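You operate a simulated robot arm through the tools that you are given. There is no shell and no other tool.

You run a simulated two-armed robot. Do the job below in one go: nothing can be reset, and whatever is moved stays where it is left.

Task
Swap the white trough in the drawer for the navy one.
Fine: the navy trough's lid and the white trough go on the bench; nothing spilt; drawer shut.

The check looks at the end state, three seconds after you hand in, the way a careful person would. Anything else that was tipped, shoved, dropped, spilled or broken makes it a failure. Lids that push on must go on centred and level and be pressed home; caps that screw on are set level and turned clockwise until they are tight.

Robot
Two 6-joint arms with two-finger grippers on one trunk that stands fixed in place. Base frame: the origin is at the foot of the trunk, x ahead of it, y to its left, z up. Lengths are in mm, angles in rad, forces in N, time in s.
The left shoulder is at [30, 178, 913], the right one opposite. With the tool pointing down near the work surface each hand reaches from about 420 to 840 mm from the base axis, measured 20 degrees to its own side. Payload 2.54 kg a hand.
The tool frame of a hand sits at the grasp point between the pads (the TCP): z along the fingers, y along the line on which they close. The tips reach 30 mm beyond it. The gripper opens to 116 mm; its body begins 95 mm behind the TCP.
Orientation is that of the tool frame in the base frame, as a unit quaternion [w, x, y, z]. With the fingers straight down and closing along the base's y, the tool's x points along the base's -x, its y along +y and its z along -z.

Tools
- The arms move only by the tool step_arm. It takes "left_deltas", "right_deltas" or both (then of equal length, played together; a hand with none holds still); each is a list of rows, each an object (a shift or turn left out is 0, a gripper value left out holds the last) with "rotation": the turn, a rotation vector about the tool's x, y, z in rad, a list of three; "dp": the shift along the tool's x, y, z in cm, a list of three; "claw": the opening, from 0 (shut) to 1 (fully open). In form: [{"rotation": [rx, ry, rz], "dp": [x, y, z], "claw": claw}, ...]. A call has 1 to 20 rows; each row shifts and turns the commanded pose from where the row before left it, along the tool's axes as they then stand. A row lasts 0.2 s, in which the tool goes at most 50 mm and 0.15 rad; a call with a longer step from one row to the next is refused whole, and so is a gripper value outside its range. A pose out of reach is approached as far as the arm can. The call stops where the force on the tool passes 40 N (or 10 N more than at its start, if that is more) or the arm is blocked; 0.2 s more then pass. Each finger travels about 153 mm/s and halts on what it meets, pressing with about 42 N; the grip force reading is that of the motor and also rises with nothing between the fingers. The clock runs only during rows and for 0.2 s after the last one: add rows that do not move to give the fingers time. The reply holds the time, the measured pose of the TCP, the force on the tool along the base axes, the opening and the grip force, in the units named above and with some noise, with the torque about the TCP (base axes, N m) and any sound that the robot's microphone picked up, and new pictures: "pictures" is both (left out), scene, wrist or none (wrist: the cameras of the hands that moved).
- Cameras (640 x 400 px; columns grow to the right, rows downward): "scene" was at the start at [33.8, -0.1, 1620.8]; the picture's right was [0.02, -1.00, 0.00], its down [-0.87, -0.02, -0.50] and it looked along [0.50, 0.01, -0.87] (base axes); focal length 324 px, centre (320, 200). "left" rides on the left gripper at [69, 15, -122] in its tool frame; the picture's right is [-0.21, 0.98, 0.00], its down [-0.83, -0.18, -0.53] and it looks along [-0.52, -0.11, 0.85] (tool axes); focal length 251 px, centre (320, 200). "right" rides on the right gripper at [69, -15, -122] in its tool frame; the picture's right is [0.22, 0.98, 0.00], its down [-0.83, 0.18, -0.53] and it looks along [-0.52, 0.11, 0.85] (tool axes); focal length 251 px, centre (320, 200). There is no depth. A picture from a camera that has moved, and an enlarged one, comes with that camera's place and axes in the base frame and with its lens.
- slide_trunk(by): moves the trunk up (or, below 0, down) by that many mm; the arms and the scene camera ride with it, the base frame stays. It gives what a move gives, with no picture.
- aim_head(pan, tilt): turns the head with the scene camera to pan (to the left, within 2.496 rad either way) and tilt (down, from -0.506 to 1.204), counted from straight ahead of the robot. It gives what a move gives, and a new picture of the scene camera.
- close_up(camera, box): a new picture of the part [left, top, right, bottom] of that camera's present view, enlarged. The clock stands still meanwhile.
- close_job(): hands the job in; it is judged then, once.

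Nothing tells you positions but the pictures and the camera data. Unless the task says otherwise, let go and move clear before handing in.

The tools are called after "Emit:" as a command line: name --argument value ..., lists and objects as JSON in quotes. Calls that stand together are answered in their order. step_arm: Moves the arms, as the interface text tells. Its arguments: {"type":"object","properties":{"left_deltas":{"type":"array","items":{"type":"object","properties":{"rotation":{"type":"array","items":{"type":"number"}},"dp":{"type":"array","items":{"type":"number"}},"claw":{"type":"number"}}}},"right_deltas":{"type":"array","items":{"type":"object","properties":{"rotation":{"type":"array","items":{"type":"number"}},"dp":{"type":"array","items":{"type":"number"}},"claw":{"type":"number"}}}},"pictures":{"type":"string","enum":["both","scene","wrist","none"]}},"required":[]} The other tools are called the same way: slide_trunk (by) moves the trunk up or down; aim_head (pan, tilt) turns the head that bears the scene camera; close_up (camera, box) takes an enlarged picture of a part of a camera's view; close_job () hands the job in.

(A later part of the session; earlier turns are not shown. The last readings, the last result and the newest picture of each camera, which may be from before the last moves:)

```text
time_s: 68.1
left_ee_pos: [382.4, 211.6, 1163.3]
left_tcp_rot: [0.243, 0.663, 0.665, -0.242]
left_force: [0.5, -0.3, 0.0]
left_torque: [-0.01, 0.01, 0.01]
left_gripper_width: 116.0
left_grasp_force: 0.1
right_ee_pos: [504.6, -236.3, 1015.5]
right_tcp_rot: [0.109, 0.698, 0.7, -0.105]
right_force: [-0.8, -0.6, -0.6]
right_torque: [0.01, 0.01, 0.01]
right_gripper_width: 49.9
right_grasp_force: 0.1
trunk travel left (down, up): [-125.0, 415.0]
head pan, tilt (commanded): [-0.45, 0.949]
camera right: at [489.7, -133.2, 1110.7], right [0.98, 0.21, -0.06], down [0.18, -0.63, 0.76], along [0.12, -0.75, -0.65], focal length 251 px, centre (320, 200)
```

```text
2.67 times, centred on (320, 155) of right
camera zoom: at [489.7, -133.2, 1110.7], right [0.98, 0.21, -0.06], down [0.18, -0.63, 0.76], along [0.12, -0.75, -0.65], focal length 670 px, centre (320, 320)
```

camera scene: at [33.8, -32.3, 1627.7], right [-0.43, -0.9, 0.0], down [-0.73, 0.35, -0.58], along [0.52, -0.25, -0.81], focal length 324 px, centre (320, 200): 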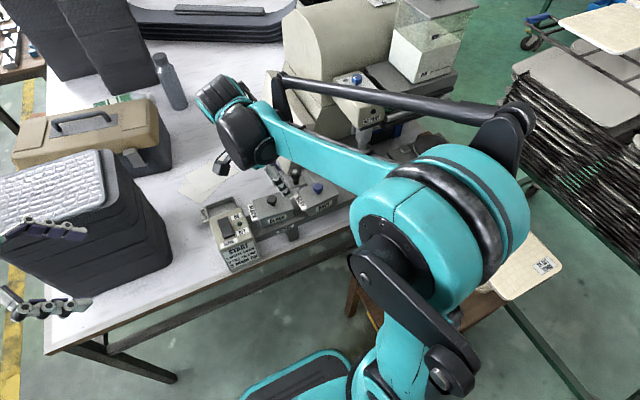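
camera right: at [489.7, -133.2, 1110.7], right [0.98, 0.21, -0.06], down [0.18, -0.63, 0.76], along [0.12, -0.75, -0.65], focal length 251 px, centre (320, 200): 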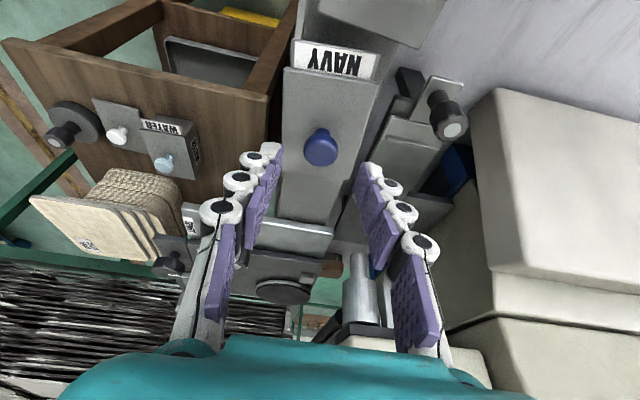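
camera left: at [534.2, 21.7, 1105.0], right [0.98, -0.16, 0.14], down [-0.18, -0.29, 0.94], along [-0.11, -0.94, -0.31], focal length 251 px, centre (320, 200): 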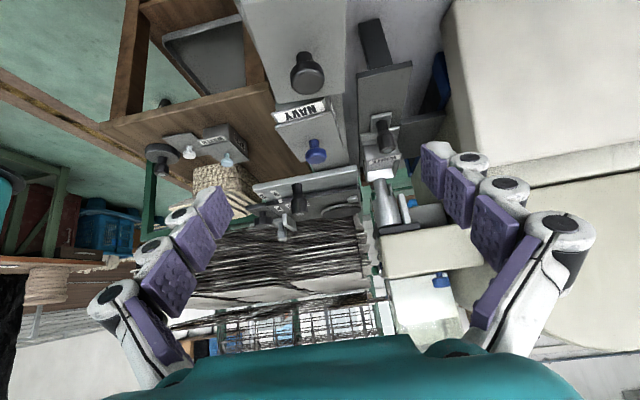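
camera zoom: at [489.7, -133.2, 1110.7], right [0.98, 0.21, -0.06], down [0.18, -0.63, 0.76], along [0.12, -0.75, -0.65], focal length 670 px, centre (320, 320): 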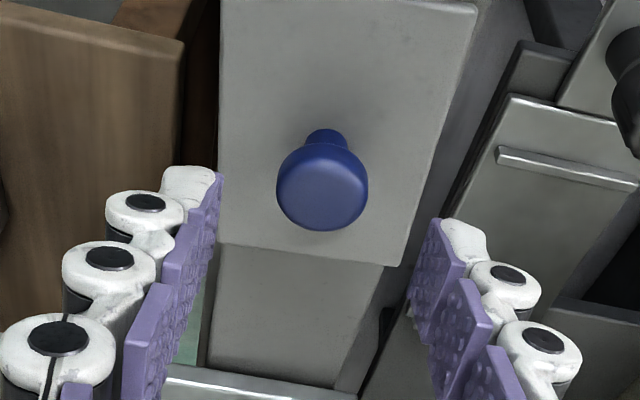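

The knob is confirmed at (506, -252). Descending onto it and closing gently.

Emit:
step_arm --right_deltas '[{"dp": [0.07, 0.05, 1.43]}, {"dp": [0.07, 0.05, 1.43]}, {"dp": [0.07, 0.05, 1.4]}, {}]' --pictures "wrist"

Emit:
close_up --camera "right" --box '[200, 80, 440, 230]'

```text
time_s: 69.1
left_ee_pos: [381.0, 212.0, 1165.5]
left_tcp_rot: [0.242, 0.664, 0.664, -0.242]
left_force: [-0.3, -0.2, 0.3]
left_torque: [0.0, 0.01, -0.02]
left_gripper_width: 116.3
left_grasp_force: 0.1
right_ee_pos: [506.8, -244.9, 974.4]
right_tcp_rot: [0.108, 0.698, 0.7, -0.106]
right_force: [0.2, 0.2, 0.4]
right_torque: [-0.02, -0.01, 0.02]
right_gripper_width: 49.7
right_grasp_force: 0.0
trunk travel left (down, up): [-125.0, 415.0]
head pan, tilt (commanded): [-0.45, 0.949]
camera right: at [492.4, -142.8, 1069.9], right [0.98, 0.21, -0.06], down [0.18, -0.63, 0.76], along [0.12, -0.75, -0.65], focal length 251 px, centre (320, 200)
```

right: 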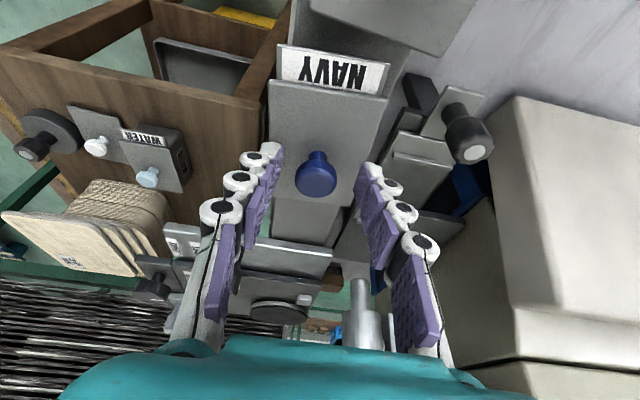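

```text
2.67 times, centred on (320, 155) of right
camera zoom: at [492.4, -142.8, 1069.9], right [0.98, 0.21, -0.06], down [0.18, -0.63, 0.76], along [0.12, -0.75, -0.65], focal length 670 px, centre (320, 320)
```

zoom: 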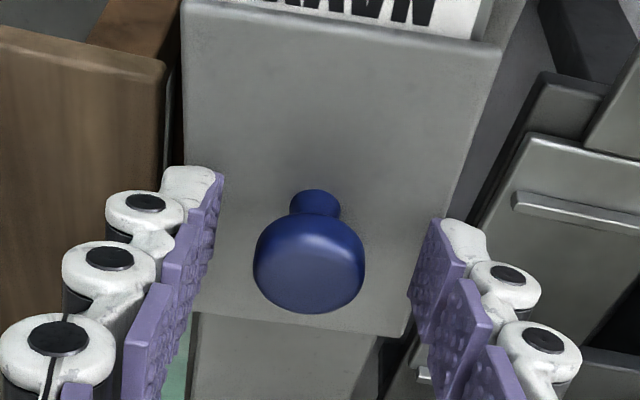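

Emit:
step_arm --right_deltas '[{"dp": [0, -0.12, 0.2], "claw": 0.36}, {"claw": 0.28}, {"claw": 0.2}, {"claw": 0.0}, {}, {}]' --pictures "wrist"

Emit:
close_up --camera "right" --box '[200, 80, 440, 230]'

```text
time_s: 70.5
left_ee_pos: [381.1, 211.6, 1164.5]
left_tcp_rot: [0.242, 0.664, 0.665, -0.243]
left_force: [-0.1, -0.5, 0.4]
left_torque: [-0.01, -0.02, 0.0]
left_gripper_width: 116.1
left_grasp_force: 0.1
right_ee_pos: [506.5, -245.3, 972.2]
right_tcp_rot: [0.108, 0.698, 0.7, -0.106]
right_force: [-0.1, -0.1, 0.4]
right_torque: [0.02, 0.04, 0.0]
right_gripper_width: 23.0
right_grasp_force: 42.2
trunk travel left (down, up): [-125.0, 415.0]
head pan, tilt (commanded): [-0.45, 0.949]
heard: snap
camera right: at [491.6, -143.4, 1068.2], right [0.98, 0.21, -0.06], down [0.18, -0.63, 0.76], along [0.12, -0.75, -0.65], focal length 251 px, centre (320, 200)
```

right: 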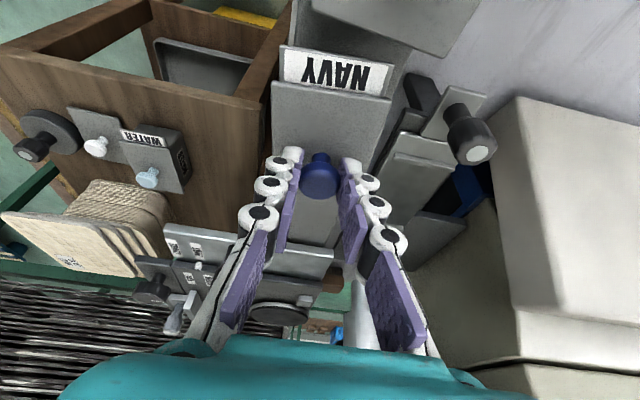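

```text
2.67 times, centred on (320, 155) of right
camera zoom: at [491.6, -143.4, 1068.2], right [0.98, 0.21, -0.06], down [0.18, -0.63, 0.76], along [0.12, -0.75, -0.65], focal length 670 px, centre (320, 320)
```

zoom: 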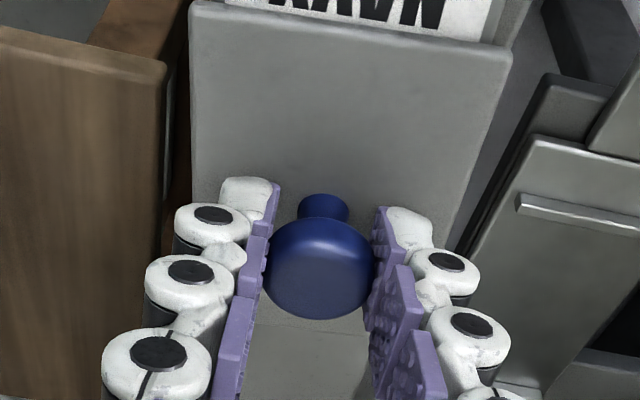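

I heard a snap as the fingers centred on the knob; it may be the push-on lid coming unseated. I'll lift very slightly and watch the force and whether the trough stays put.

Emit:
step_arm --right_deltas '[{"dp": [-0.044, 0, -0.143]}, {}]' --pictures "wrist"

Emit:
close_up --camera "right" --box '[200, 30, 440, 180]'

Emit:
close_up --camera "scene" --box '[240, 140, 400, 240]'

```text
time_s: 71.1
left_ee_pos: [380.7, 211.8, 1164.0]
left_tcp_rot: [0.243, 0.664, 0.665, -0.242]
left_force: [-0.6, -1.0, -0.8]
left_torque: [0.01, 0.0, 0.0]
left_gripper_width: 116.1
left_grasp_force: 0.1
right_ee_pos: [508.3, -246.4, 974.4]
right_tcp_rot: [0.108, 0.699, 0.699, -0.105]
right_force: [0.0, 0.0, -0.1]
right_torque: [0.01, 0.0, 0.0]
right_gripper_width: 23.2
right_grasp_force: 41.9
trunk travel left (down, up): [-125.0, 415.0]
head pan, tilt (commanded): [-0.45, 0.949]
camera right: at [491.6, -143.7, 1069.7], right [0.98, 0.21, -0.06], down [0.18, -0.63, 0.76], along [0.12, -0.75, -0.65], focal length 251 px, centre (320, 200)
```

right: 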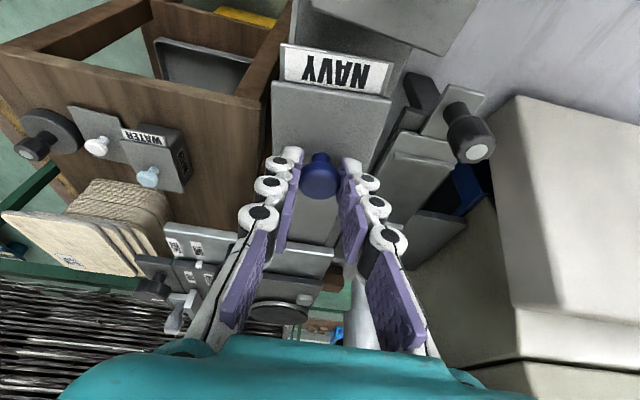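

```text
2.67 times, centred on (320, 105) of right
camera zoom: at [491.6, -143.7, 1069.7], right [0.98, 0.21, -0.06], down [0.18, -0.63, 0.76], along [0.12, -0.75, -0.65], focal length 670 px, centre (320, 453)
```

zoom: 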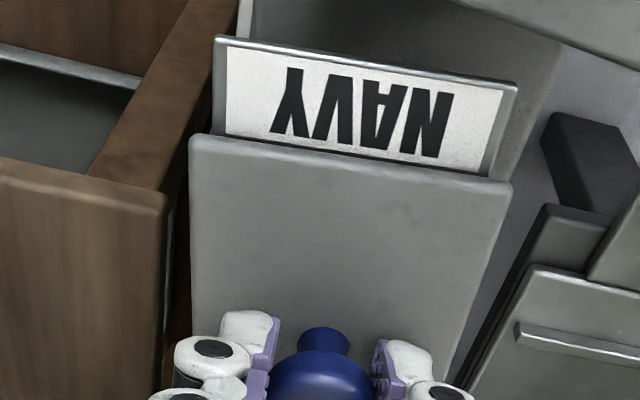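

```text
4.00 times, centred on (320, 190) of scene
camera zoom: at [32.9, -32.8, 1627.7], right [-0.43, -0.9, 0.0], down [-0.73, 0.35, -0.58], along [0.52, -0.25, -0.81], focal length 1296 px, centre (320, 240)
```

zoom: 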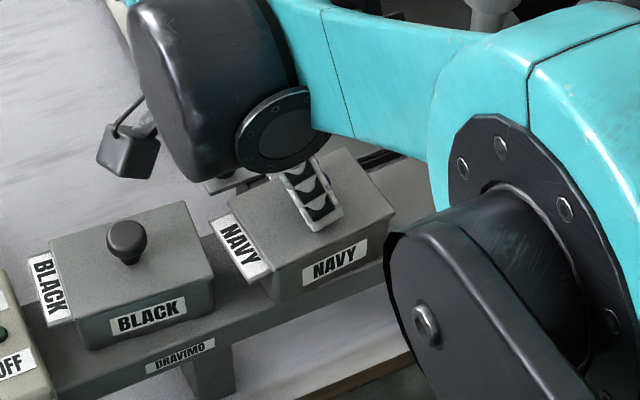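

Emit:
step_arm --right_deltas '[{"dp": [-0.074, 0, -0.239]}, {"dp": [-0.074, 0, -0.239]}, {}]' --pictures "wrist"

Emit:
close_up --camera "right" --box '[200, 30, 440, 180]'

Emit:
close_up --camera "scene" --box '[240, 140, 400, 240]'

```text
time_s: 71.9
left_ee_pos: [381.4, 211.6, 1163.7]
left_tcp_rot: [0.243, 0.664, 0.665, -0.241]
left_force: [-0.2, 0.0, 0.7]
left_torque: [0.01, 0.0, -0.02]
left_gripper_width: 115.7
left_grasp_force: 0.0
right_ee_pos: [506.0, -245.5, 980.3]
right_tcp_rot: [0.108, 0.698, 0.7, -0.106]
right_force: [-0.1, 0.6, -1.0]
right_torque: [0.0, 0.0, -0.01]
right_gripper_width: 23.2
right_grasp_force: 42.3
trunk travel left (down, up): [-125.0, 415.0]
head pan, tilt (commanded): [-0.45, 0.949]
camera right: at [491.1, -143.2, 1074.4], right [0.98, 0.21, -0.06], down [0.18, -0.63, 0.76], along [0.12, -0.75, -0.65], focal length 251 px, centre (320, 200)
```

right: 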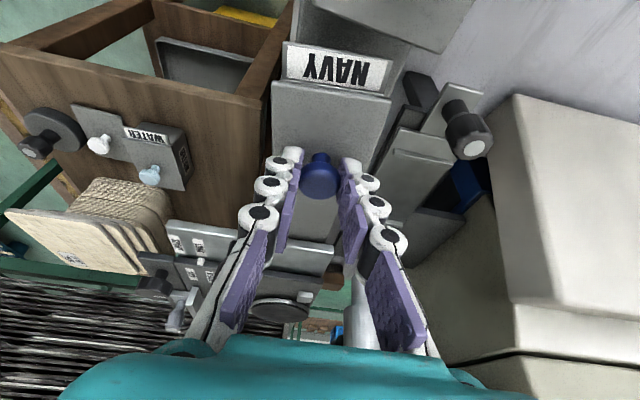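

```text
2.67 times, centred on (320, 105) of right
camera zoom: at [491.1, -143.2, 1074.4], right [0.98, 0.21, -0.06], down [0.18, -0.63, 0.76], along [0.12, -0.75, -0.65], focal length 670 px, centre (320, 453)
```

zoom: 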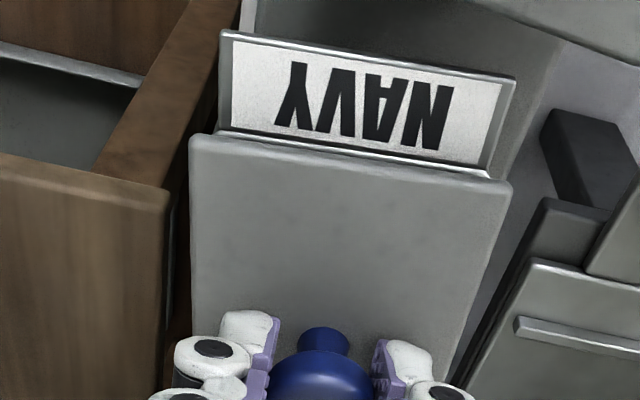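

```text
4.00 times, centred on (320, 190) of scene
camera zoom: at [32.9, -32.8, 1627.7], right [-0.43, -0.9, 0.0], down [-0.73, 0.35, -0.58], along [0.52, -0.25, -0.81], focal length 1296 px, centre (320, 240)
```

zoom: 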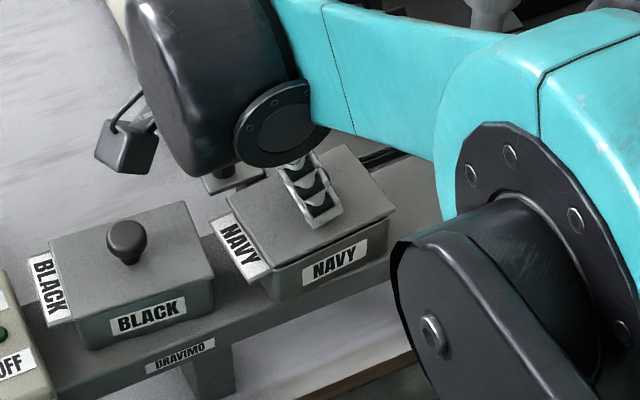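

The lid has separated cleanly (about 1 N load) and the trough stayed. Lifting the lid straight up clear of the trough.

Emit:
step_arm --right_deltas '[{"dp": [-0.148, 0, -0.478]}, {"dp": [-0.2955, 0, -0.955]}, {"dp": [-0.2955, 0, -0.955]}, {"dp": [-0.443, 0, -1.433]}, {"dp": [-0.443, 0, -1.433]}, {"dp": [-0.2955, 0, -0.955]}, {}]' --pictures "both"

Emit:
close_up --camera "scene" --box '[240, 130, 400, 230]'

```text
time_s: 73.5
left_ee_pos: [381.0, 211.1, 1163.9]
left_tcp_rot: [0.243, 0.663, 0.665, -0.242]
left_force: [-0.5, 0.4, -0.4]
left_torque: [0.02, 0.01, 0.02]
left_gripper_width: 116.1
left_grasp_force: 0.1
right_ee_pos: [504.4, -245.6, 1043.4]
right_tcp_rot: [0.108, 0.698, 0.7, -0.106]
right_force: [-0.1, 0.0, -0.2]
right_torque: [-0.01, 0.03, 0.01]
right_gripper_width: 23.1
right_grasp_force: 42.3
trunk travel left (down, up): [-125.0, 415.0]
head pan, tilt (commanded): [-0.45, 0.949]
camera scene: at [32.9, -32.8, 1627.7], right [-0.43, -0.9, 0.0], down [-0.73, 0.35, -0.58], along [0.52, -0.25, -0.81], focal length 324 px, centre (320, 200)
camera right: at [490.3, -143.6, 1139.2], right [0.98, 0.21, -0.06], down [0.18, -0.63, 0.76], along [0.12, -0.75, -0.65], focal length 251 px, centre (320, 200)
```

scene: 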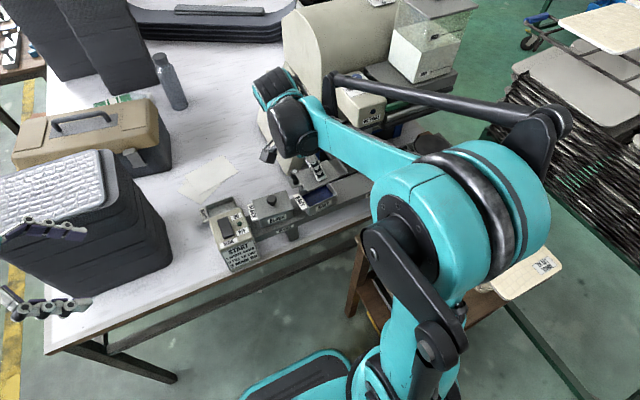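
right: 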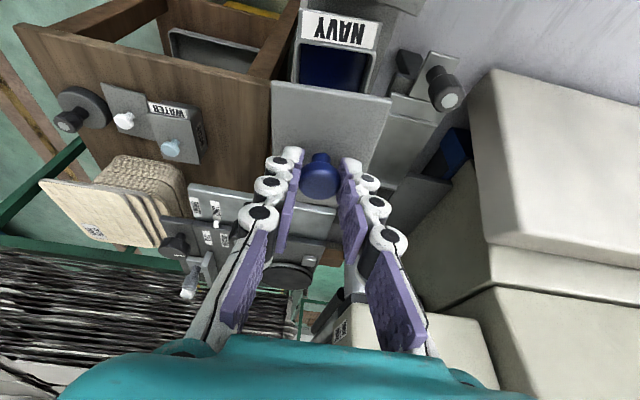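

```text
4.00 times, centred on (320, 180) of scene
camera zoom: at [32.9, -32.8, 1627.7], right [-0.43, -0.9, 0.0], down [-0.73, 0.35, -0.58], along [0.52, -0.25, -0.81], focal length 1296 px, centre (320, 280)
```

zoom: 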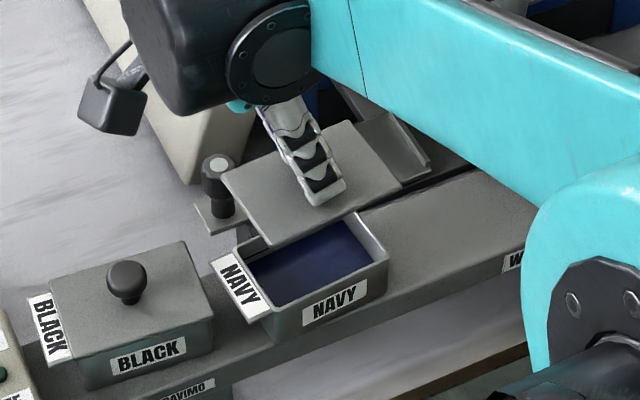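

The navy trough is open and full of navy paint. I'll carry the lid over to a clear spot on the bench near (650, -140), between the drawer and the white trough.

Emit:
step_arm --right_deltas '[{"dp": [1.0, 1.4, -0.31]}, {"dp": [1.8, 2.6, -0.557]}, {"dp": [1.8, 2.6, -0.557]}, {"dp": [1.8, 2.6, -0.557]}, {"dp": [1.8, 2.6, -0.557]}, {"dp": [1.3, 2.0, -0.4]}, {"dp": [0.63, 0.8, -0.19]}, {}]' --pictures "both"

```text
time_s: 75.3
left_ee_pos: [381.3, 211.1, 1164.3]
left_tcp_rot: [0.242, 0.664, 0.665, -0.242]
left_force: [0.4, 0.1, -0.5]
left_torque: [0.04, -0.01, 0.0]
left_gripper_width: 115.8
left_grasp_force: 0.1
right_ee_pos: [651.9, -137.5, 1043.3]
right_tcp_rot: [0.108, 0.699, 0.699, -0.106]
right_force: [0.0, -0.6, 0.3]
right_torque: [0.03, -0.02, -0.03]
right_gripper_width: 23.4
right_grasp_force: 42.3
trunk travel left (down, up): [-125.0, 415.0]
head pan, tilt (commanded): [-0.45, 0.949]
camera scene: at [32.8, -32.9, 1627.7], right [-0.43, -0.9, 0.0], down [-0.73, 0.35, -0.58], along [0.52, -0.25, -0.81], focal length 324 px, centre (320, 200)
camera right: at [637.5, -35.8, 1139.6], right [0.98, 0.21, -0.06], down [0.18, -0.63, 0.76], along [0.12, -0.75, -0.65], focal length 251 px, centre (320, 200)
```

scene: 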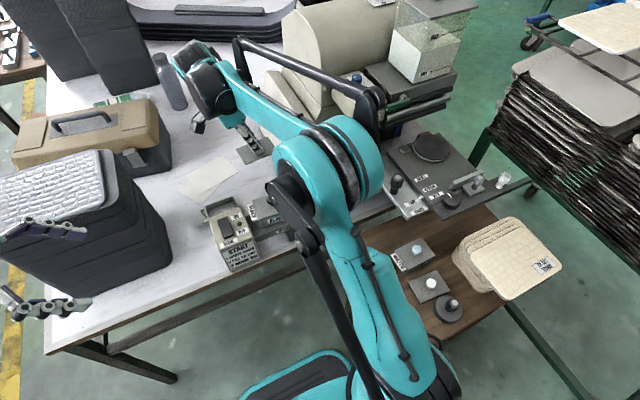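
right: 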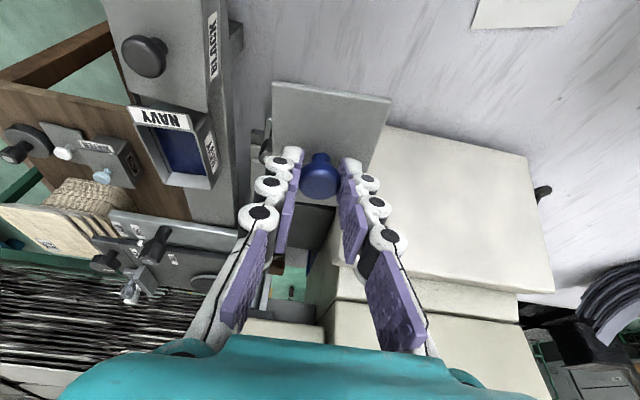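

The lid is above the spot. Shifting slightly left for more room from the machine's sloped cover, then lowering to just above the bench.

Emit:
step_arm --right_deltas '[{"dp": [0.573, 0, -0.177]}, {"dp": [1.16, -0.2, 1.73]}, {"dp": [0.887, 0, 2.866]}, {"dp": [0.887, 0, 2.866]}, {"dp": [0.887, 0, 2.866]}, {"dp": [0.887, 0, 2.866]}, {"dp": [0.887, 0, 2.866]}, {"dp": [0.591, 0, 1.911]}, {"dp": [0.2955, 0, 0.955]}, {}]' --pictures "both"

```text
time_s: 77.5
left_ee_pos: [381.1, 212.0, 1163.1]
left_tcp_rot: [0.243, 0.664, 0.665, -0.242]
left_force: [-0.3, -0.3, 0.6]
left_torque: [-0.04, 0.02, -0.01]
left_gripper_width: 115.8
left_grasp_force: 0.1
right_ee_pos: [650.7, -127.3, 842.9]
right_tcp_rot: [0.108, 0.698, 0.7, -0.105]
right_force: [-0.8, -0.3, 0.2]
right_torque: [0.02, -0.03, 0.02]
right_gripper_width: 23.5
right_grasp_force: 41.7
trunk travel left (down, up): [-125.0, 415.0]
head pan, tilt (commanded): [-0.45, 0.949]
camera scene: at [32.8, -32.8, 1627.7], right [-0.43, -0.9, 0.0], down [-0.73, 0.35, -0.58], along [0.52, -0.25, -0.81], focal length 324 px, centre (320, 200)
camera right: at [636.1, -24.7, 939.2], right [0.98, 0.21, -0.06], down [0.18, -0.63, 0.76], along [0.12, -0.75, -0.65], focal length 251 px, centre (320, 200)
```

scene: 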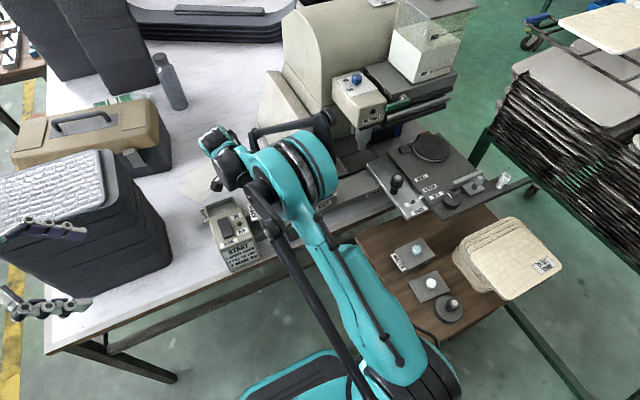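
right: 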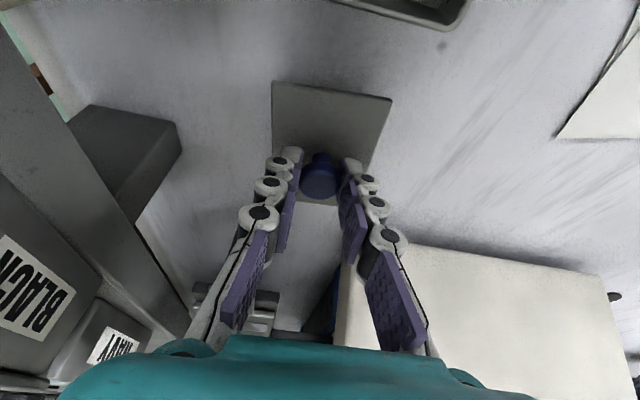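

The lid is near the bench with a good gap to the white trough. Lowering in small steps.

Emit:
step_arm --right_deltas '[{"dp": [0.177, 0, 0.573]}, {"dp": [0.177, 0, 0.573]}, {"dp": [0.118, 0, 0.382]}, {}]' --pictures "none"

Emit:
step_arm --right_deltas '[{"dp": [0.074, 0, 0.239]}, {"dp": [0.03, 0, 0.096]}, {}]' --pictures "wrist"

```text
time_s: 78.5
left_ee_pos: [382.2, 211.2, 1163.7]
left_tcp_rot: [0.243, 0.663, 0.665, -0.242]
left_force: [0.4, -0.8, 0.5]
left_torque: [0.0, 0.01, -0.03]
left_gripper_width: 116.1
left_grasp_force: 0.1
right_ee_pos: [649.7, -126.8, 827.8]
right_tcp_rot: [0.108, 0.699, 0.699, -0.105]
right_force: [-0.6, -1.1, -0.4]
right_torque: [0.01, 0.02, 0.03]
right_gripper_width: 23.3
right_grasp_force: 42.0
trunk travel left (down, up): [-125.0, 415.0]
head pan, tilt (commanded): [-0.45, 0.949]
```

```text
time_s: 79.3
left_ee_pos: [381.9, 211.7, 1163.4]
left_tcp_rot: [0.242, 0.664, 0.665, -0.242]
left_force: [0.3, -0.9, -0.3]
left_torque: [0.0, 0.0, 0.02]
left_gripper_width: 115.8
left_grasp_force: 0.0
right_ee_pos: [650.8, -127.4, 824.9]
right_tcp_rot: [0.108, 0.698, 0.7, -0.105]
right_force: [0.1, 0.1, -0.2]
right_torque: [-0.02, 0.0, -0.01]
right_gripper_width: 23.4
right_grasp_force: 42.0
trunk travel left (down, up): [-125.0, 415.0]
head pan, tilt (commanded): [-0.45, 0.949]
camera right: at [635.6, -24.7, 919.6], right [0.98, 0.21, -0.06], down [0.18, -0.63, 0.76], along [0.12, -0.75, -0.65], focal length 251 px, centre (320, 200)
```

right: 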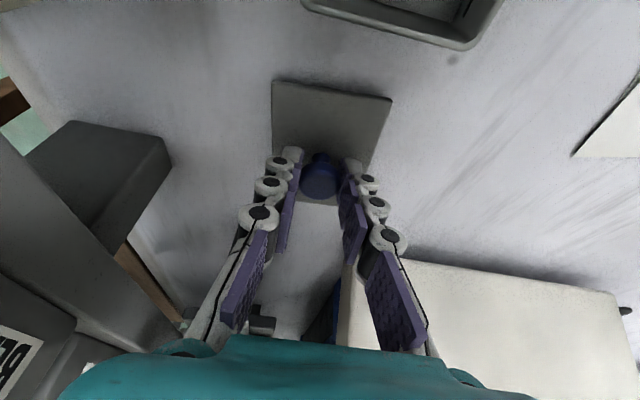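

Emit:
step_arm --right_deltas '[{"dp": [0.074, 0, 0.239]}, {"dp": [0.074, 0, 0.239]}, {}]' --pictures "none"

Emit:
step_arm --right_deltas '[{"dp": [0.059, 0, 0.191]}, {"dp": [0.059, 0, 0.191]}, {}]' --pictures "none"

```text
time_s: 80.0
left_ee_pos: [379.3, 211.9, 1163.9]
left_tcp_rot: [0.244, 0.663, 0.665, -0.242]
left_force: [-0.3, -0.7, 0.6]
left_torque: [0.01, 0.03, -0.02]
left_gripper_width: 116.0
left_grasp_force: 0.0
right_ee_pos: [649.5, -126.2, 822.9]
right_tcp_rot: [0.111, 0.698, 0.7, -0.105]
right_force: [-1.2, 1.9, 24.0]
right_torque: [0.1, 0.18, 0.03]
right_gripper_width: 23.4
right_grasp_force: 42.0
trunk travel left (down, up): [-125.0, 415.0]
head pan, tilt (commanded): [-0.45, 0.949]
stopped in row 3 (right hand): the force on the tool passed its limit at 42 N (the readings are from after the stop); the commanded pose is now the measured one
```

```text
time_s: 80.5
left_ee_pos: [378.8, 211.9, 1164.5]
left_tcp_rot: [0.243, 0.664, 0.665, -0.241]
left_force: [-0.9, 0.7, -0.5]
left_torque: [-0.02, 0.01, 0.0]
left_gripper_width: 116.0
left_grasp_force: 0.0
right_ee_pos: [649.8, -126.8, 822.6]
right_tcp_rot: [0.111, 0.697, 0.7, -0.106]
right_force: [-5.1, 1.8, 24.9]
right_torque: [0.09, 0.14, -0.03]
right_gripper_width: 23.3
right_grasp_force: 42.0
trunk travel left (down, up): [-125.0, 415.0]
head pan, tilt (commanded): [-0.45, 0.949]
stopped in row 2 (right hand): the force on the tool passed its limit at 43 N (the readings are from after the stop); the commanded pose is now the measured one
```

The lid is on the bench. Easing the pressure and releasing the knob.

Emit:
step_arm --right_deltas '[{"dp": [-0.03, 0, -0.096]}, {"claw": 0.2}, {"claw": 0.22}, {"claw": 0.26}, {"claw": 0.34}, {"claw": 0.43}, {}]' --pictures "wrist"

```text
time_s: 82.1
left_ee_pos: [380.9, 212.1, 1164.1]
left_tcp_rot: [0.243, 0.662, 0.666, -0.242]
left_force: [-0.8, -0.5, 0.3]
left_torque: [0.02, 0.02, -0.02]
left_gripper_width: 116.0
left_grasp_force: 0.1
right_ee_pos: [653.1, -128.2, 821.9]
right_tcp_rot: [0.11, 0.698, 0.7, -0.106]
right_force: [0.6, 0.2, 0.5]
right_torque: [0.0, 0.02, 0.0]
right_gripper_width: 49.9
right_grasp_force: 0.1
trunk travel left (down, up): [-125.0, 415.0]
head pan, tilt (commanded): [-0.45, 0.949]
camera right: at [637.3, -24.8, 916.4], right [0.98, 0.21, -0.06], down [0.18, -0.63, 0.76], along [0.12, -0.75, -0.65], focal length 251 px, centre (320, 200)
```

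right: 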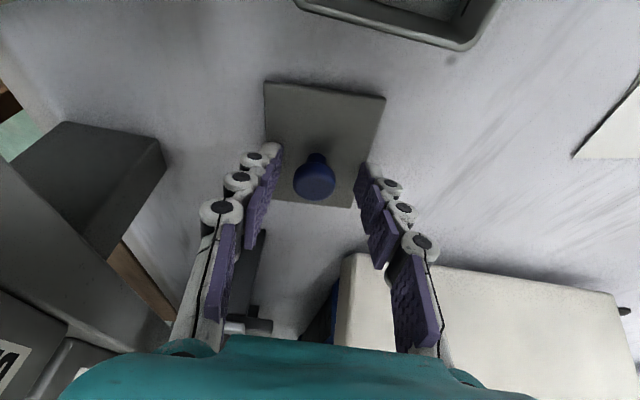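

Released; the lid lies flat on the bench. Raising the hand and going back toward the open navy trough.

Emit:
step_arm --right_deltas '[{"dp": [-0.148, 0, -0.478]}, {"dp": [-0.443, 0, -1.433]}, {"dp": [-0.887, 0, -2.866]}, {"dp": [-1.18, 0, -3.82]}, {"dp": [-1.18, 0, -3.82]}, {"dp": [-1.18, 0, -3.82]}, {"dp": [-1.18, 0, -3.82]}, {"dp": [-0.887, 0, -2.866]}, {}]' --pictures "both"

```text
time_s: 84.1
left_ee_pos: [381.6, 210.1, 1163.9]
left_tcp_rot: [0.243, 0.664, 0.665, -0.242]
left_force: [-0.8, -0.3, 0.1]
left_torque: [-0.02, 0.03, 0.0]
left_gripper_width: 116.0
left_grasp_force: 0.1
right_ee_pos: [650.2, -126.3, 1060.9]
right_tcp_rot: [0.11, 0.698, 0.7, -0.106]
right_force: [-0.2, -0.9, 0.5]
right_torque: [-0.03, 0.0, 0.01]
right_gripper_width: 50.0
right_grasp_force: 0.0
trunk travel left (down, up): [-125.0, 415.0]
head pan, tilt (commanded): [-0.45, 0.949]
camera scene: at [33.1, -32.8, 1627.7], right [-0.43, -0.9, 0.0], down [-0.73, 0.35, -0.58], along [0.52, -0.25, -0.81], focal length 324 px, centre (320, 200)
camera right: at [634.4, -23.6, 1156.5], right [0.98, 0.21, -0.06], down [0.18, -0.63, 0.76], along [0.12, -0.75, -0.65], focal length 251 px, centre (320, 200)
```

scene: 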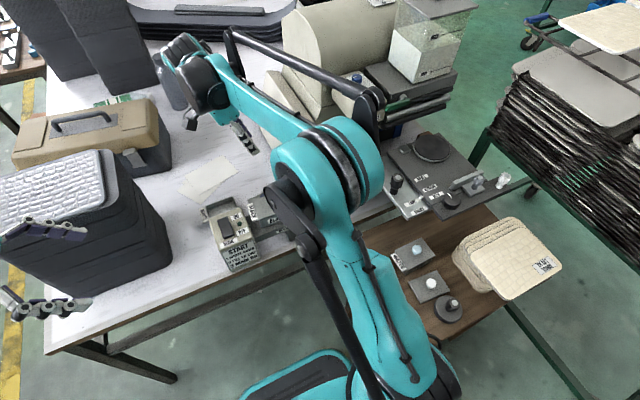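
right: 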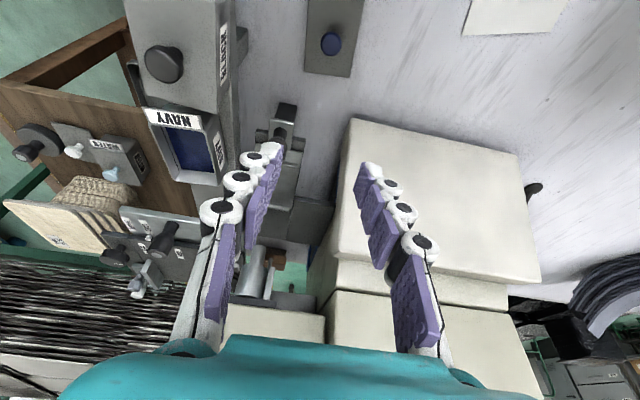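

The lid is on the bench and everything else is undisturbed. Moving the right hand back to look at the open navy trough for an accurate grasp.

Emit:
step_arm --right_deltas '[{"dp": [-1.3, -2.94, 0.4], "claw": 0.72}, {"dp": [-1.3, -2.94, 0.82]}, {"dp": [-1.3, -2.94, 0.82]}, {"dp": [-1.3, -2.94, 0.82]}, {"dp": [-1.3, -2.94, 0.82]}, {}]' --pictures "wrist"

Emit:
close_up --camera "right" --box '[200, 60, 440, 210]'

```text
time_s: 85.5
left_ee_pos: [382.6, 212.2, 1162.2]
left_tcp_rot: [0.243, 0.664, 0.665, -0.242]
left_force: [0.3, 0.6, -0.1]
left_torque: [0.0, 0.0, -0.03]
left_gripper_width: 116.2
left_grasp_force: 0.0
right_ee_pos: [505.7, -198.8, 1044.5]
right_tcp_rot: [0.11, 0.698, 0.7, -0.107]
right_force: [0.0, -0.1, -0.1]
right_torque: [-0.03, 0.0, 0.02]
right_gripper_width: 83.6
right_grasp_force: 0.1
trunk travel left (down, up): [-125.0, 415.0]
head pan, tilt (commanded): [-0.45, 0.949]
camera right: at [489.9, -96.5, 1139.8], right [0.98, 0.21, -0.06], down [0.18, -0.62, 0.76], along [0.12, -0.75, -0.65], focal length 251 px, centre (320, 200)
```

right: 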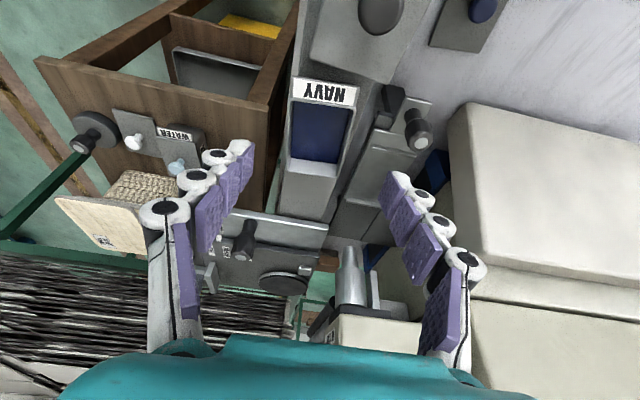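

```text
2.67 times, centred on (320, 135) of right
camera zoom: at [489.9, -96.5, 1139.8], right [0.98, 0.21, -0.06], down [0.18, -0.62, 0.76], along [0.12, -0.75, -0.65], focal length 670 px, centre (320, 373)
```

zoom: 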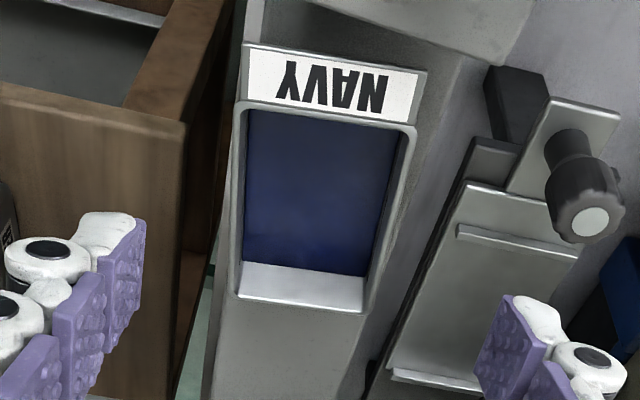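

The navy trough sits slightly turned, by about 5° counter-clockwise, with its centre near (507, -255) and rim near z = 926. I'll turn the hand to match and come down to a stand-off to check alignment.

Emit:
step_arm --right_deltas '[{"rotation": [-0.0251, 0, -0.0812]}, {"dp": [-0.423, -0.117, 2.477]}, {"dp": [-0.423, -0.117, 2.477]}, {"dp": [-0.423, -0.117, 2.477]}, {}]' --pictures "both"

Emit:
close_up --camera "right" --box '[160, 60, 480, 260]'

Emit:
close_up --camera "scene" --box '[240, 130, 400, 230]'

```text
time_s: 86.7
left_ee_pos: [380.5, 211.4, 1163.5]
left_tcp_rot: [0.243, 0.663, 0.665, -0.242]
left_force: [-0.4, 0.6, 0.1]
left_torque: [0.01, 0.0, 0.0]
left_gripper_width: 115.9
left_grasp_force: 0.0
right_ee_pos: [506.2, -234.6, 977.7]
right_tcp_rot: [0.115, 0.667, 0.729, -0.102]
right_force: [-0.2, 0.3, -0.2]
right_torque: [0.02, -0.01, -0.01]
right_gripper_width: 83.5
right_grasp_force: 0.1
trunk travel left (down, up): [-125.0, 415.0]
head pan, tilt (commanded): [-0.45, 0.949]
camera scene: at [32.4, -32.5, 1627.8], right [-0.43, -0.9, 0.0], down [-0.73, 0.35, -0.58], along [0.52, -0.25, -0.81], focal length 324 px, centre (320, 200)
camera right: at [481.2, -133.6, 1073.0], right [0.96, 0.29, -0.06], down [0.23, -0.61, 0.76], along [0.18, -0.74, -0.65], focal length 251 px, centre (320, 200)
```

scene: 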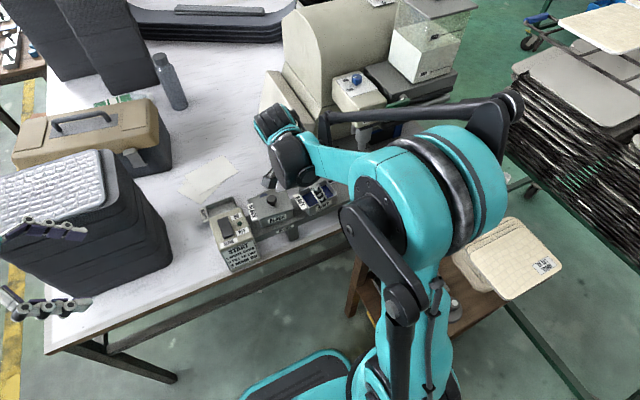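
right: 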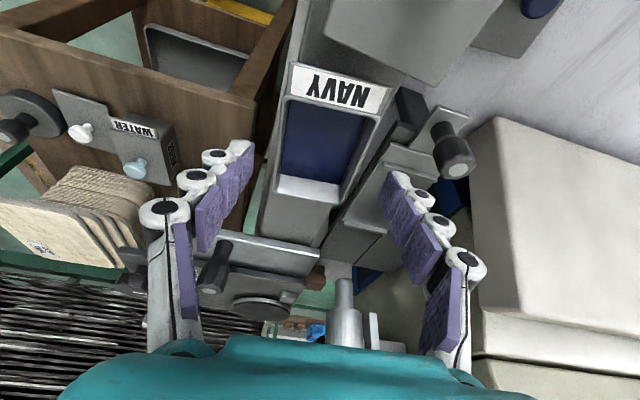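

```text
2.00 times, centred on (320, 160) of right
camera zoom: at [481.2, -133.6, 1073.0], right [0.96, 0.29, -0.06], down [0.23, -0.61, 0.76], along [0.18, -0.74, -0.65], focal length 503 px, centre (320, 280)
```

zoom: 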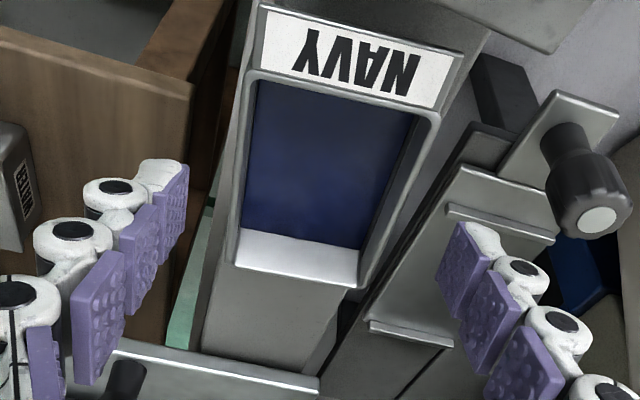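

```text
4.00 times, centred on (320, 180) of scene
camera zoom: at [32.4, -32.5, 1627.8], right [-0.43, -0.9, 0.0], down [-0.73, 0.35, -0.58], along [0.52, -0.25, -0.81], focal length 1296 px, centre (320, 280)
```

zoom: 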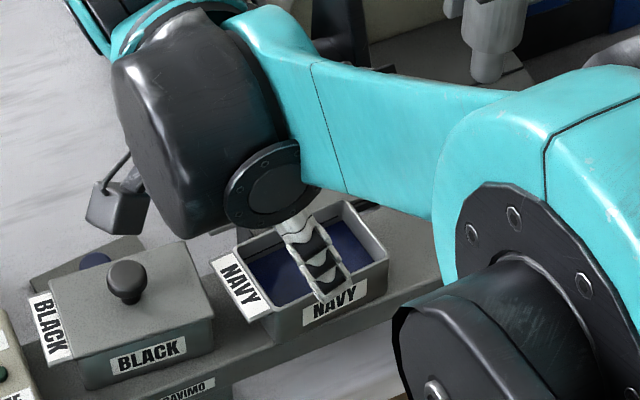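

Aligned now: the navy trough's centre is (507, -257) and its rim about z = 926. Descending around it.

Emit:
step_arm --right_deltas '[{"dp": [-0.04, -0.03, 1.4]}, {"dp": [-0.04, -0.03, 1.4]}, {"dp": [-0.04, -0.03, 1.4]}, {"dp": [0, 0, 0.8]}, {}]' --pictures "wrist"

Emit:
close_up --camera "right" --box '[160, 60, 480, 260]'

```text
time_s: 87.9
left_ee_pos: [381.8, 209.9, 1163.8]
left_tcp_rot: [0.243, 0.664, 0.665, -0.242]
left_force: [-0.7, 0.4, -0.5]
left_torque: [-0.03, 0.0, 0.0]
left_gripper_width: 116.0
left_grasp_force: 0.1
right_ee_pos: [506.2, -250.8, 930.3]
right_tcp_rot: [0.114, 0.668, 0.729, -0.101]
right_force: [-0.6, -1.3, -0.5]
right_torque: [0.02, 0.03, 0.0]
right_gripper_width: 83.5
right_grasp_force: 0.1
trunk travel left (down, up): [-125.0, 415.0]
head pan, tilt (commanded): [-0.45, 0.949]
camera right: at [482.0, -149.8, 1025.5], right [0.96, 0.29, -0.06], down [0.23, -0.61, 0.76], along [0.18, -0.74, -0.65], focal length 251 px, centre (320, 200)
```

right: 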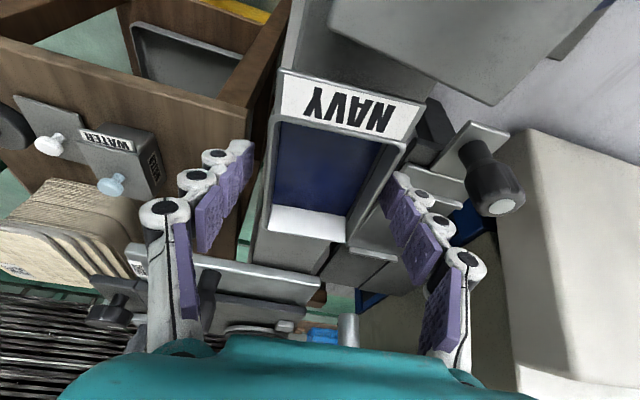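

```text
2.00 times, centred on (320, 160) of right
camera zoom: at [482.0, -149.8, 1025.5], right [0.96, 0.29, -0.06], down [0.23, -0.61, 0.76], along [0.18, -0.74, -0.65], focal length 503 px, centre (320, 280)
```

zoom: 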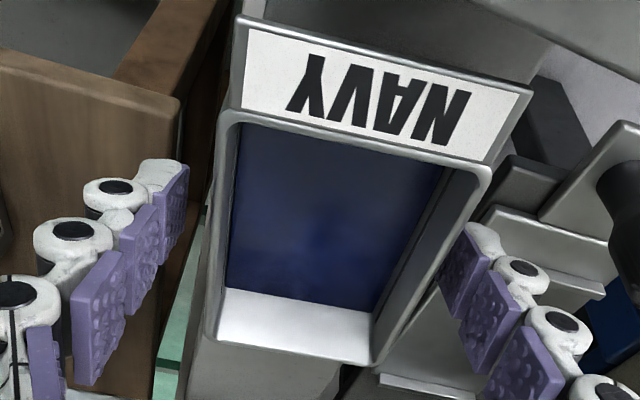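

Emit:
step_arm --right_deltas '[{"dp": [0.1, 0, 0.52]}, {"dp": [0.1, 0, 0.52]}, {}]' --pictures "wrist"

Emit:
close_up --camera "right" --box '[160, 80, 480, 280]'

```text
time_s: 88.7
left_ee_pos: [381.1, 210.8, 1163.9]
left_tcp_rot: [0.242, 0.664, 0.665, -0.242]
left_force: [0.2, -0.7, -0.6]
left_torque: [-0.01, 0.0, -0.01]
left_gripper_width: 116.1
left_grasp_force: 0.1
right_ee_pos: [505.6, -251.7, 921.1]
right_tcp_rot: [0.115, 0.668, 0.728, -0.102]
right_force: [-0.9, -0.4, -0.6]
right_torque: [0.0, -0.01, 0.01]
right_gripper_width: 83.2
right_grasp_force: 0.1
trunk travel left (down, up): [-125.0, 415.0]
head pan, tilt (commanded): [-0.45, 0.949]
camera right: at [481.5, -151.1, 1015.8], right [0.96, 0.29, -0.06], down [0.23, -0.61, 0.76], along [0.18, -0.74, -0.65], focal length 251 px, centre (320, 200)
```

right: 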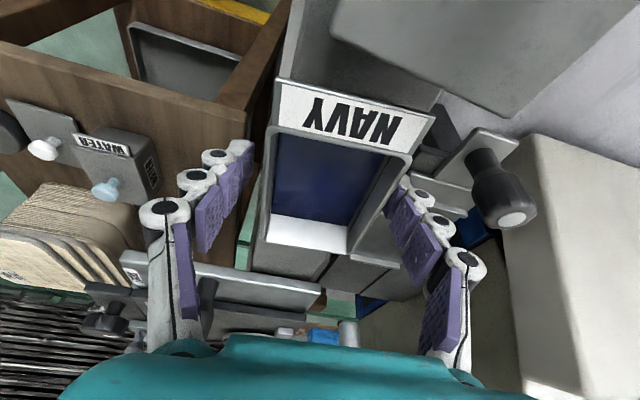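

```text
2.00 times, centred on (320, 180) of right
camera zoom: at [481.5, -151.1, 1015.8], right [0.96, 0.29, -0.06], down [0.23, -0.61, 0.76], along [0.18, -0.74, -0.65], focal length 503 px, centre (320, 240)
```

zoom: 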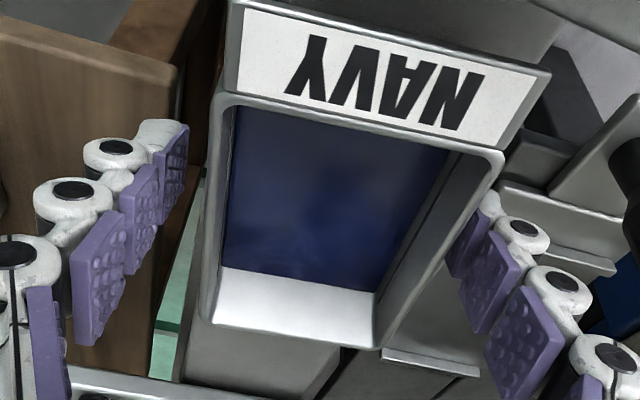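

The view matches how the white trough sat between the fingers. Closing gradually to a full grip.

Emit:
step_arm --right_deltas '[{"claw": 0.66}, {"claw": 0.62}, {"claw": 0.58}, {"claw": 0.55}, {"claw": 0.5}, {"claw": 0.3}, {"claw": 0.0}, {}]' --pictures "wrist"

Emit:
close_up --camera "right" --box '[160, 80, 480, 280]'

```text
time_s: 90.5
left_ee_pos: [381.0, 211.4, 1163.9]
left_tcp_rot: [0.243, 0.664, 0.664, -0.242]
left_force: [-0.3, 0.3, -0.7]
left_torque: [0.01, 0.01, 0.0]
left_gripper_width: 116.1
left_grasp_force: 0.1
right_ee_pos: [506.2, -252.5, 921.7]
right_tcp_rot: [0.116, 0.668, 0.728, -0.101]
right_force: [10.7, -0.4, 20.8]
right_torque: [0.24, -1.06, -0.07]
right_gripper_width: 61.6
right_grasp_force: 41.8
trunk travel left (down, up): [-125.0, 415.0]
head pan, tilt (commanded): [-0.45, 0.949]
camera right: at [481.6, -150.6, 1016.4], right [0.96, 0.29, -0.06], down [0.23, -0.61, 0.76], along [0.18, -0.74, -0.65], focal length 251 px, centre (320, 200)
```

right: 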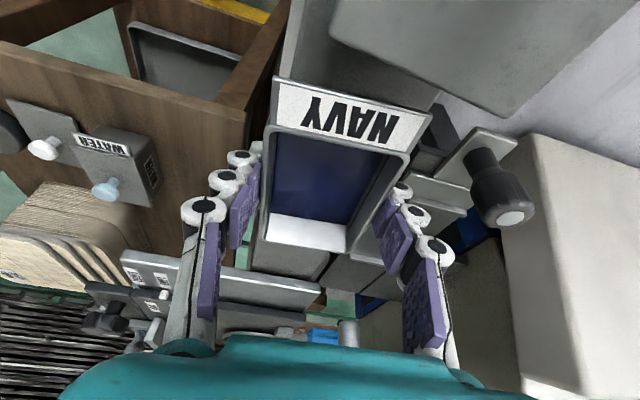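

```text
2.00 times, centred on (320, 180) of right
camera zoom: at [481.6, -150.6, 1016.4], right [0.96, 0.29, -0.06], down [0.23, -0.61, 0.76], along [0.18, -0.74, -0.65], focal length 503 px, centre (320, 240)
```

zoom: 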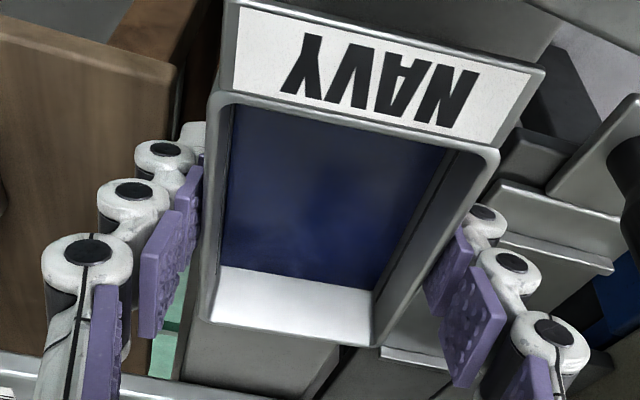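

Gripped at 61.6 mm; the far fingertip is lightly touching the rack. Lifting carefully and checking that the trough follows.

Emit:
step_arm --right_deltas '[{"dp": [-0.089, 0, -0.287]}, {"dp": [-0.089, 0, -0.287]}, {"dp": [-0.118, 0, -0.382]}, {}]' --pictures "wrist"

Emit:
close_up --camera "right" --box '[160, 80, 480, 280]'

Emit:
close_up --camera "scene" --box '[240, 130, 400, 230]'

```text
time_s: 91.5
left_ee_pos: [381.4, 212.6, 1164.3]
left_tcp_rot: [0.242, 0.664, 0.665, -0.242]
left_force: [0.0, 0.6, -0.3]
left_torque: [0.0, 0.01, -0.01]
left_gripper_width: 115.9
left_grasp_force: 0.1
right_ee_pos: [504.9, -251.2, 929.7]
right_tcp_rot: [0.114, 0.667, 0.729, -0.102]
right_force: [1.2, 1.0, -2.7]
right_torque: [-0.02, -0.01, -0.02]
right_gripper_width: 61.5
right_grasp_force: 42.1
trunk travel left (down, up): [-125.0, 415.0]
head pan, tilt (commanded): [-0.45, 0.949]
camera right: at [480.8, -150.1, 1024.9], right [0.96, 0.29, -0.06], down [0.23, -0.61, 0.76], along [0.18, -0.74, -0.65], focal length 251 px, centre (320, 200)
```

right: 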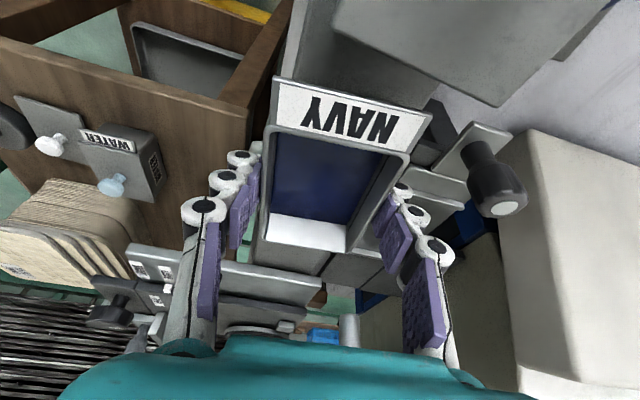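

```text
2.00 times, centred on (320, 180) of right
camera zoom: at [480.8, -150.1, 1024.9], right [0.96, 0.29, -0.06], down [0.23, -0.61, 0.76], along [0.18, -0.74, -0.65], focal length 503 px, centre (320, 240)
```

zoom: 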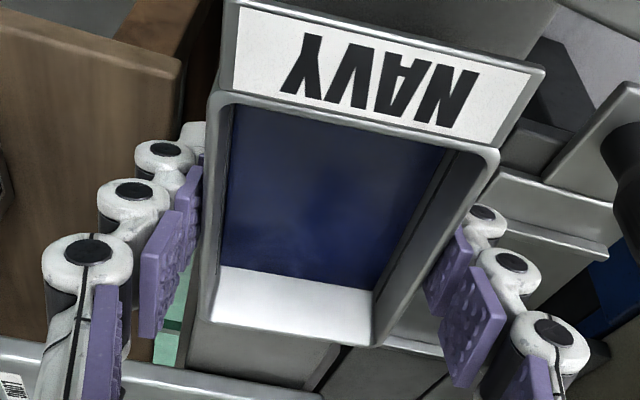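

```text
4.00 times, centred on (320, 180) of scene
camera zoom: at [33.1, -32.9, 1627.7], right [-0.43, -0.9, 0.0], down [-0.73, 0.35, -0.58], along [0.52, -0.25, -0.81], focal length 1296 px, centre (320, 280)
```

zoom: 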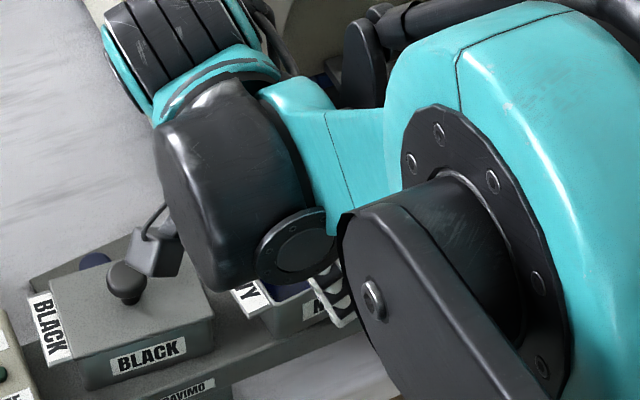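

The navy trough follows the hand firmly (2.7 N). I'll check the whole scene before carrying it, since the arm's shape looks different in that close-up.

Emit:
aim_head --pan -0.4 --tilt 0.9

```text
time_s: 92.1
left_ee_pos: [380.4, 211.5, 1163.6]
left_tcp_rot: [0.242, 0.664, 0.665, -0.242]
left_force: [0.8, -0.5, -0.1]
left_torque: [0.01, 0.0, -0.05]
left_gripper_width: 116.1
left_grasp_force: 0.1
right_ee_pos: [504.9, -251.9, 930.1]
right_tcp_rot: [0.115, 0.667, 0.729, -0.102]
right_force: [-0.5, 0.6, -2.1]
right_torque: [0.0, -0.01, -0.04]
right_gripper_width: 61.3
right_grasp_force: 41.9
trunk travel left (down, up): [-125.0, 415.0]
head pan, tilt (commanded): [-0.4, 0.901]
camera scene: at [37.1, -30.7, 1631.3], right [-0.39, -0.92, 0.0], down [-0.72, 0.3, -0.62], along [0.57, -0.24, -0.78], focal length 324 px, centre (320, 200)
```

scene: 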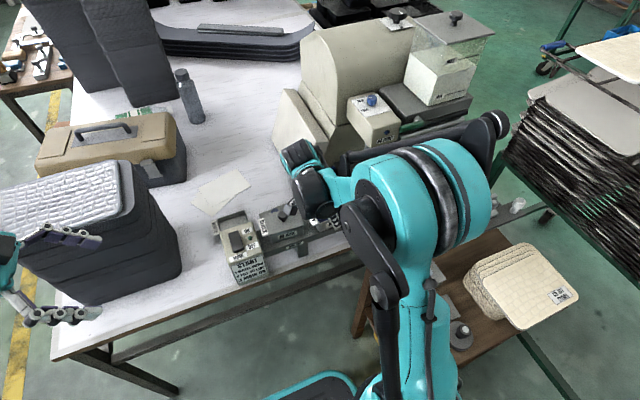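

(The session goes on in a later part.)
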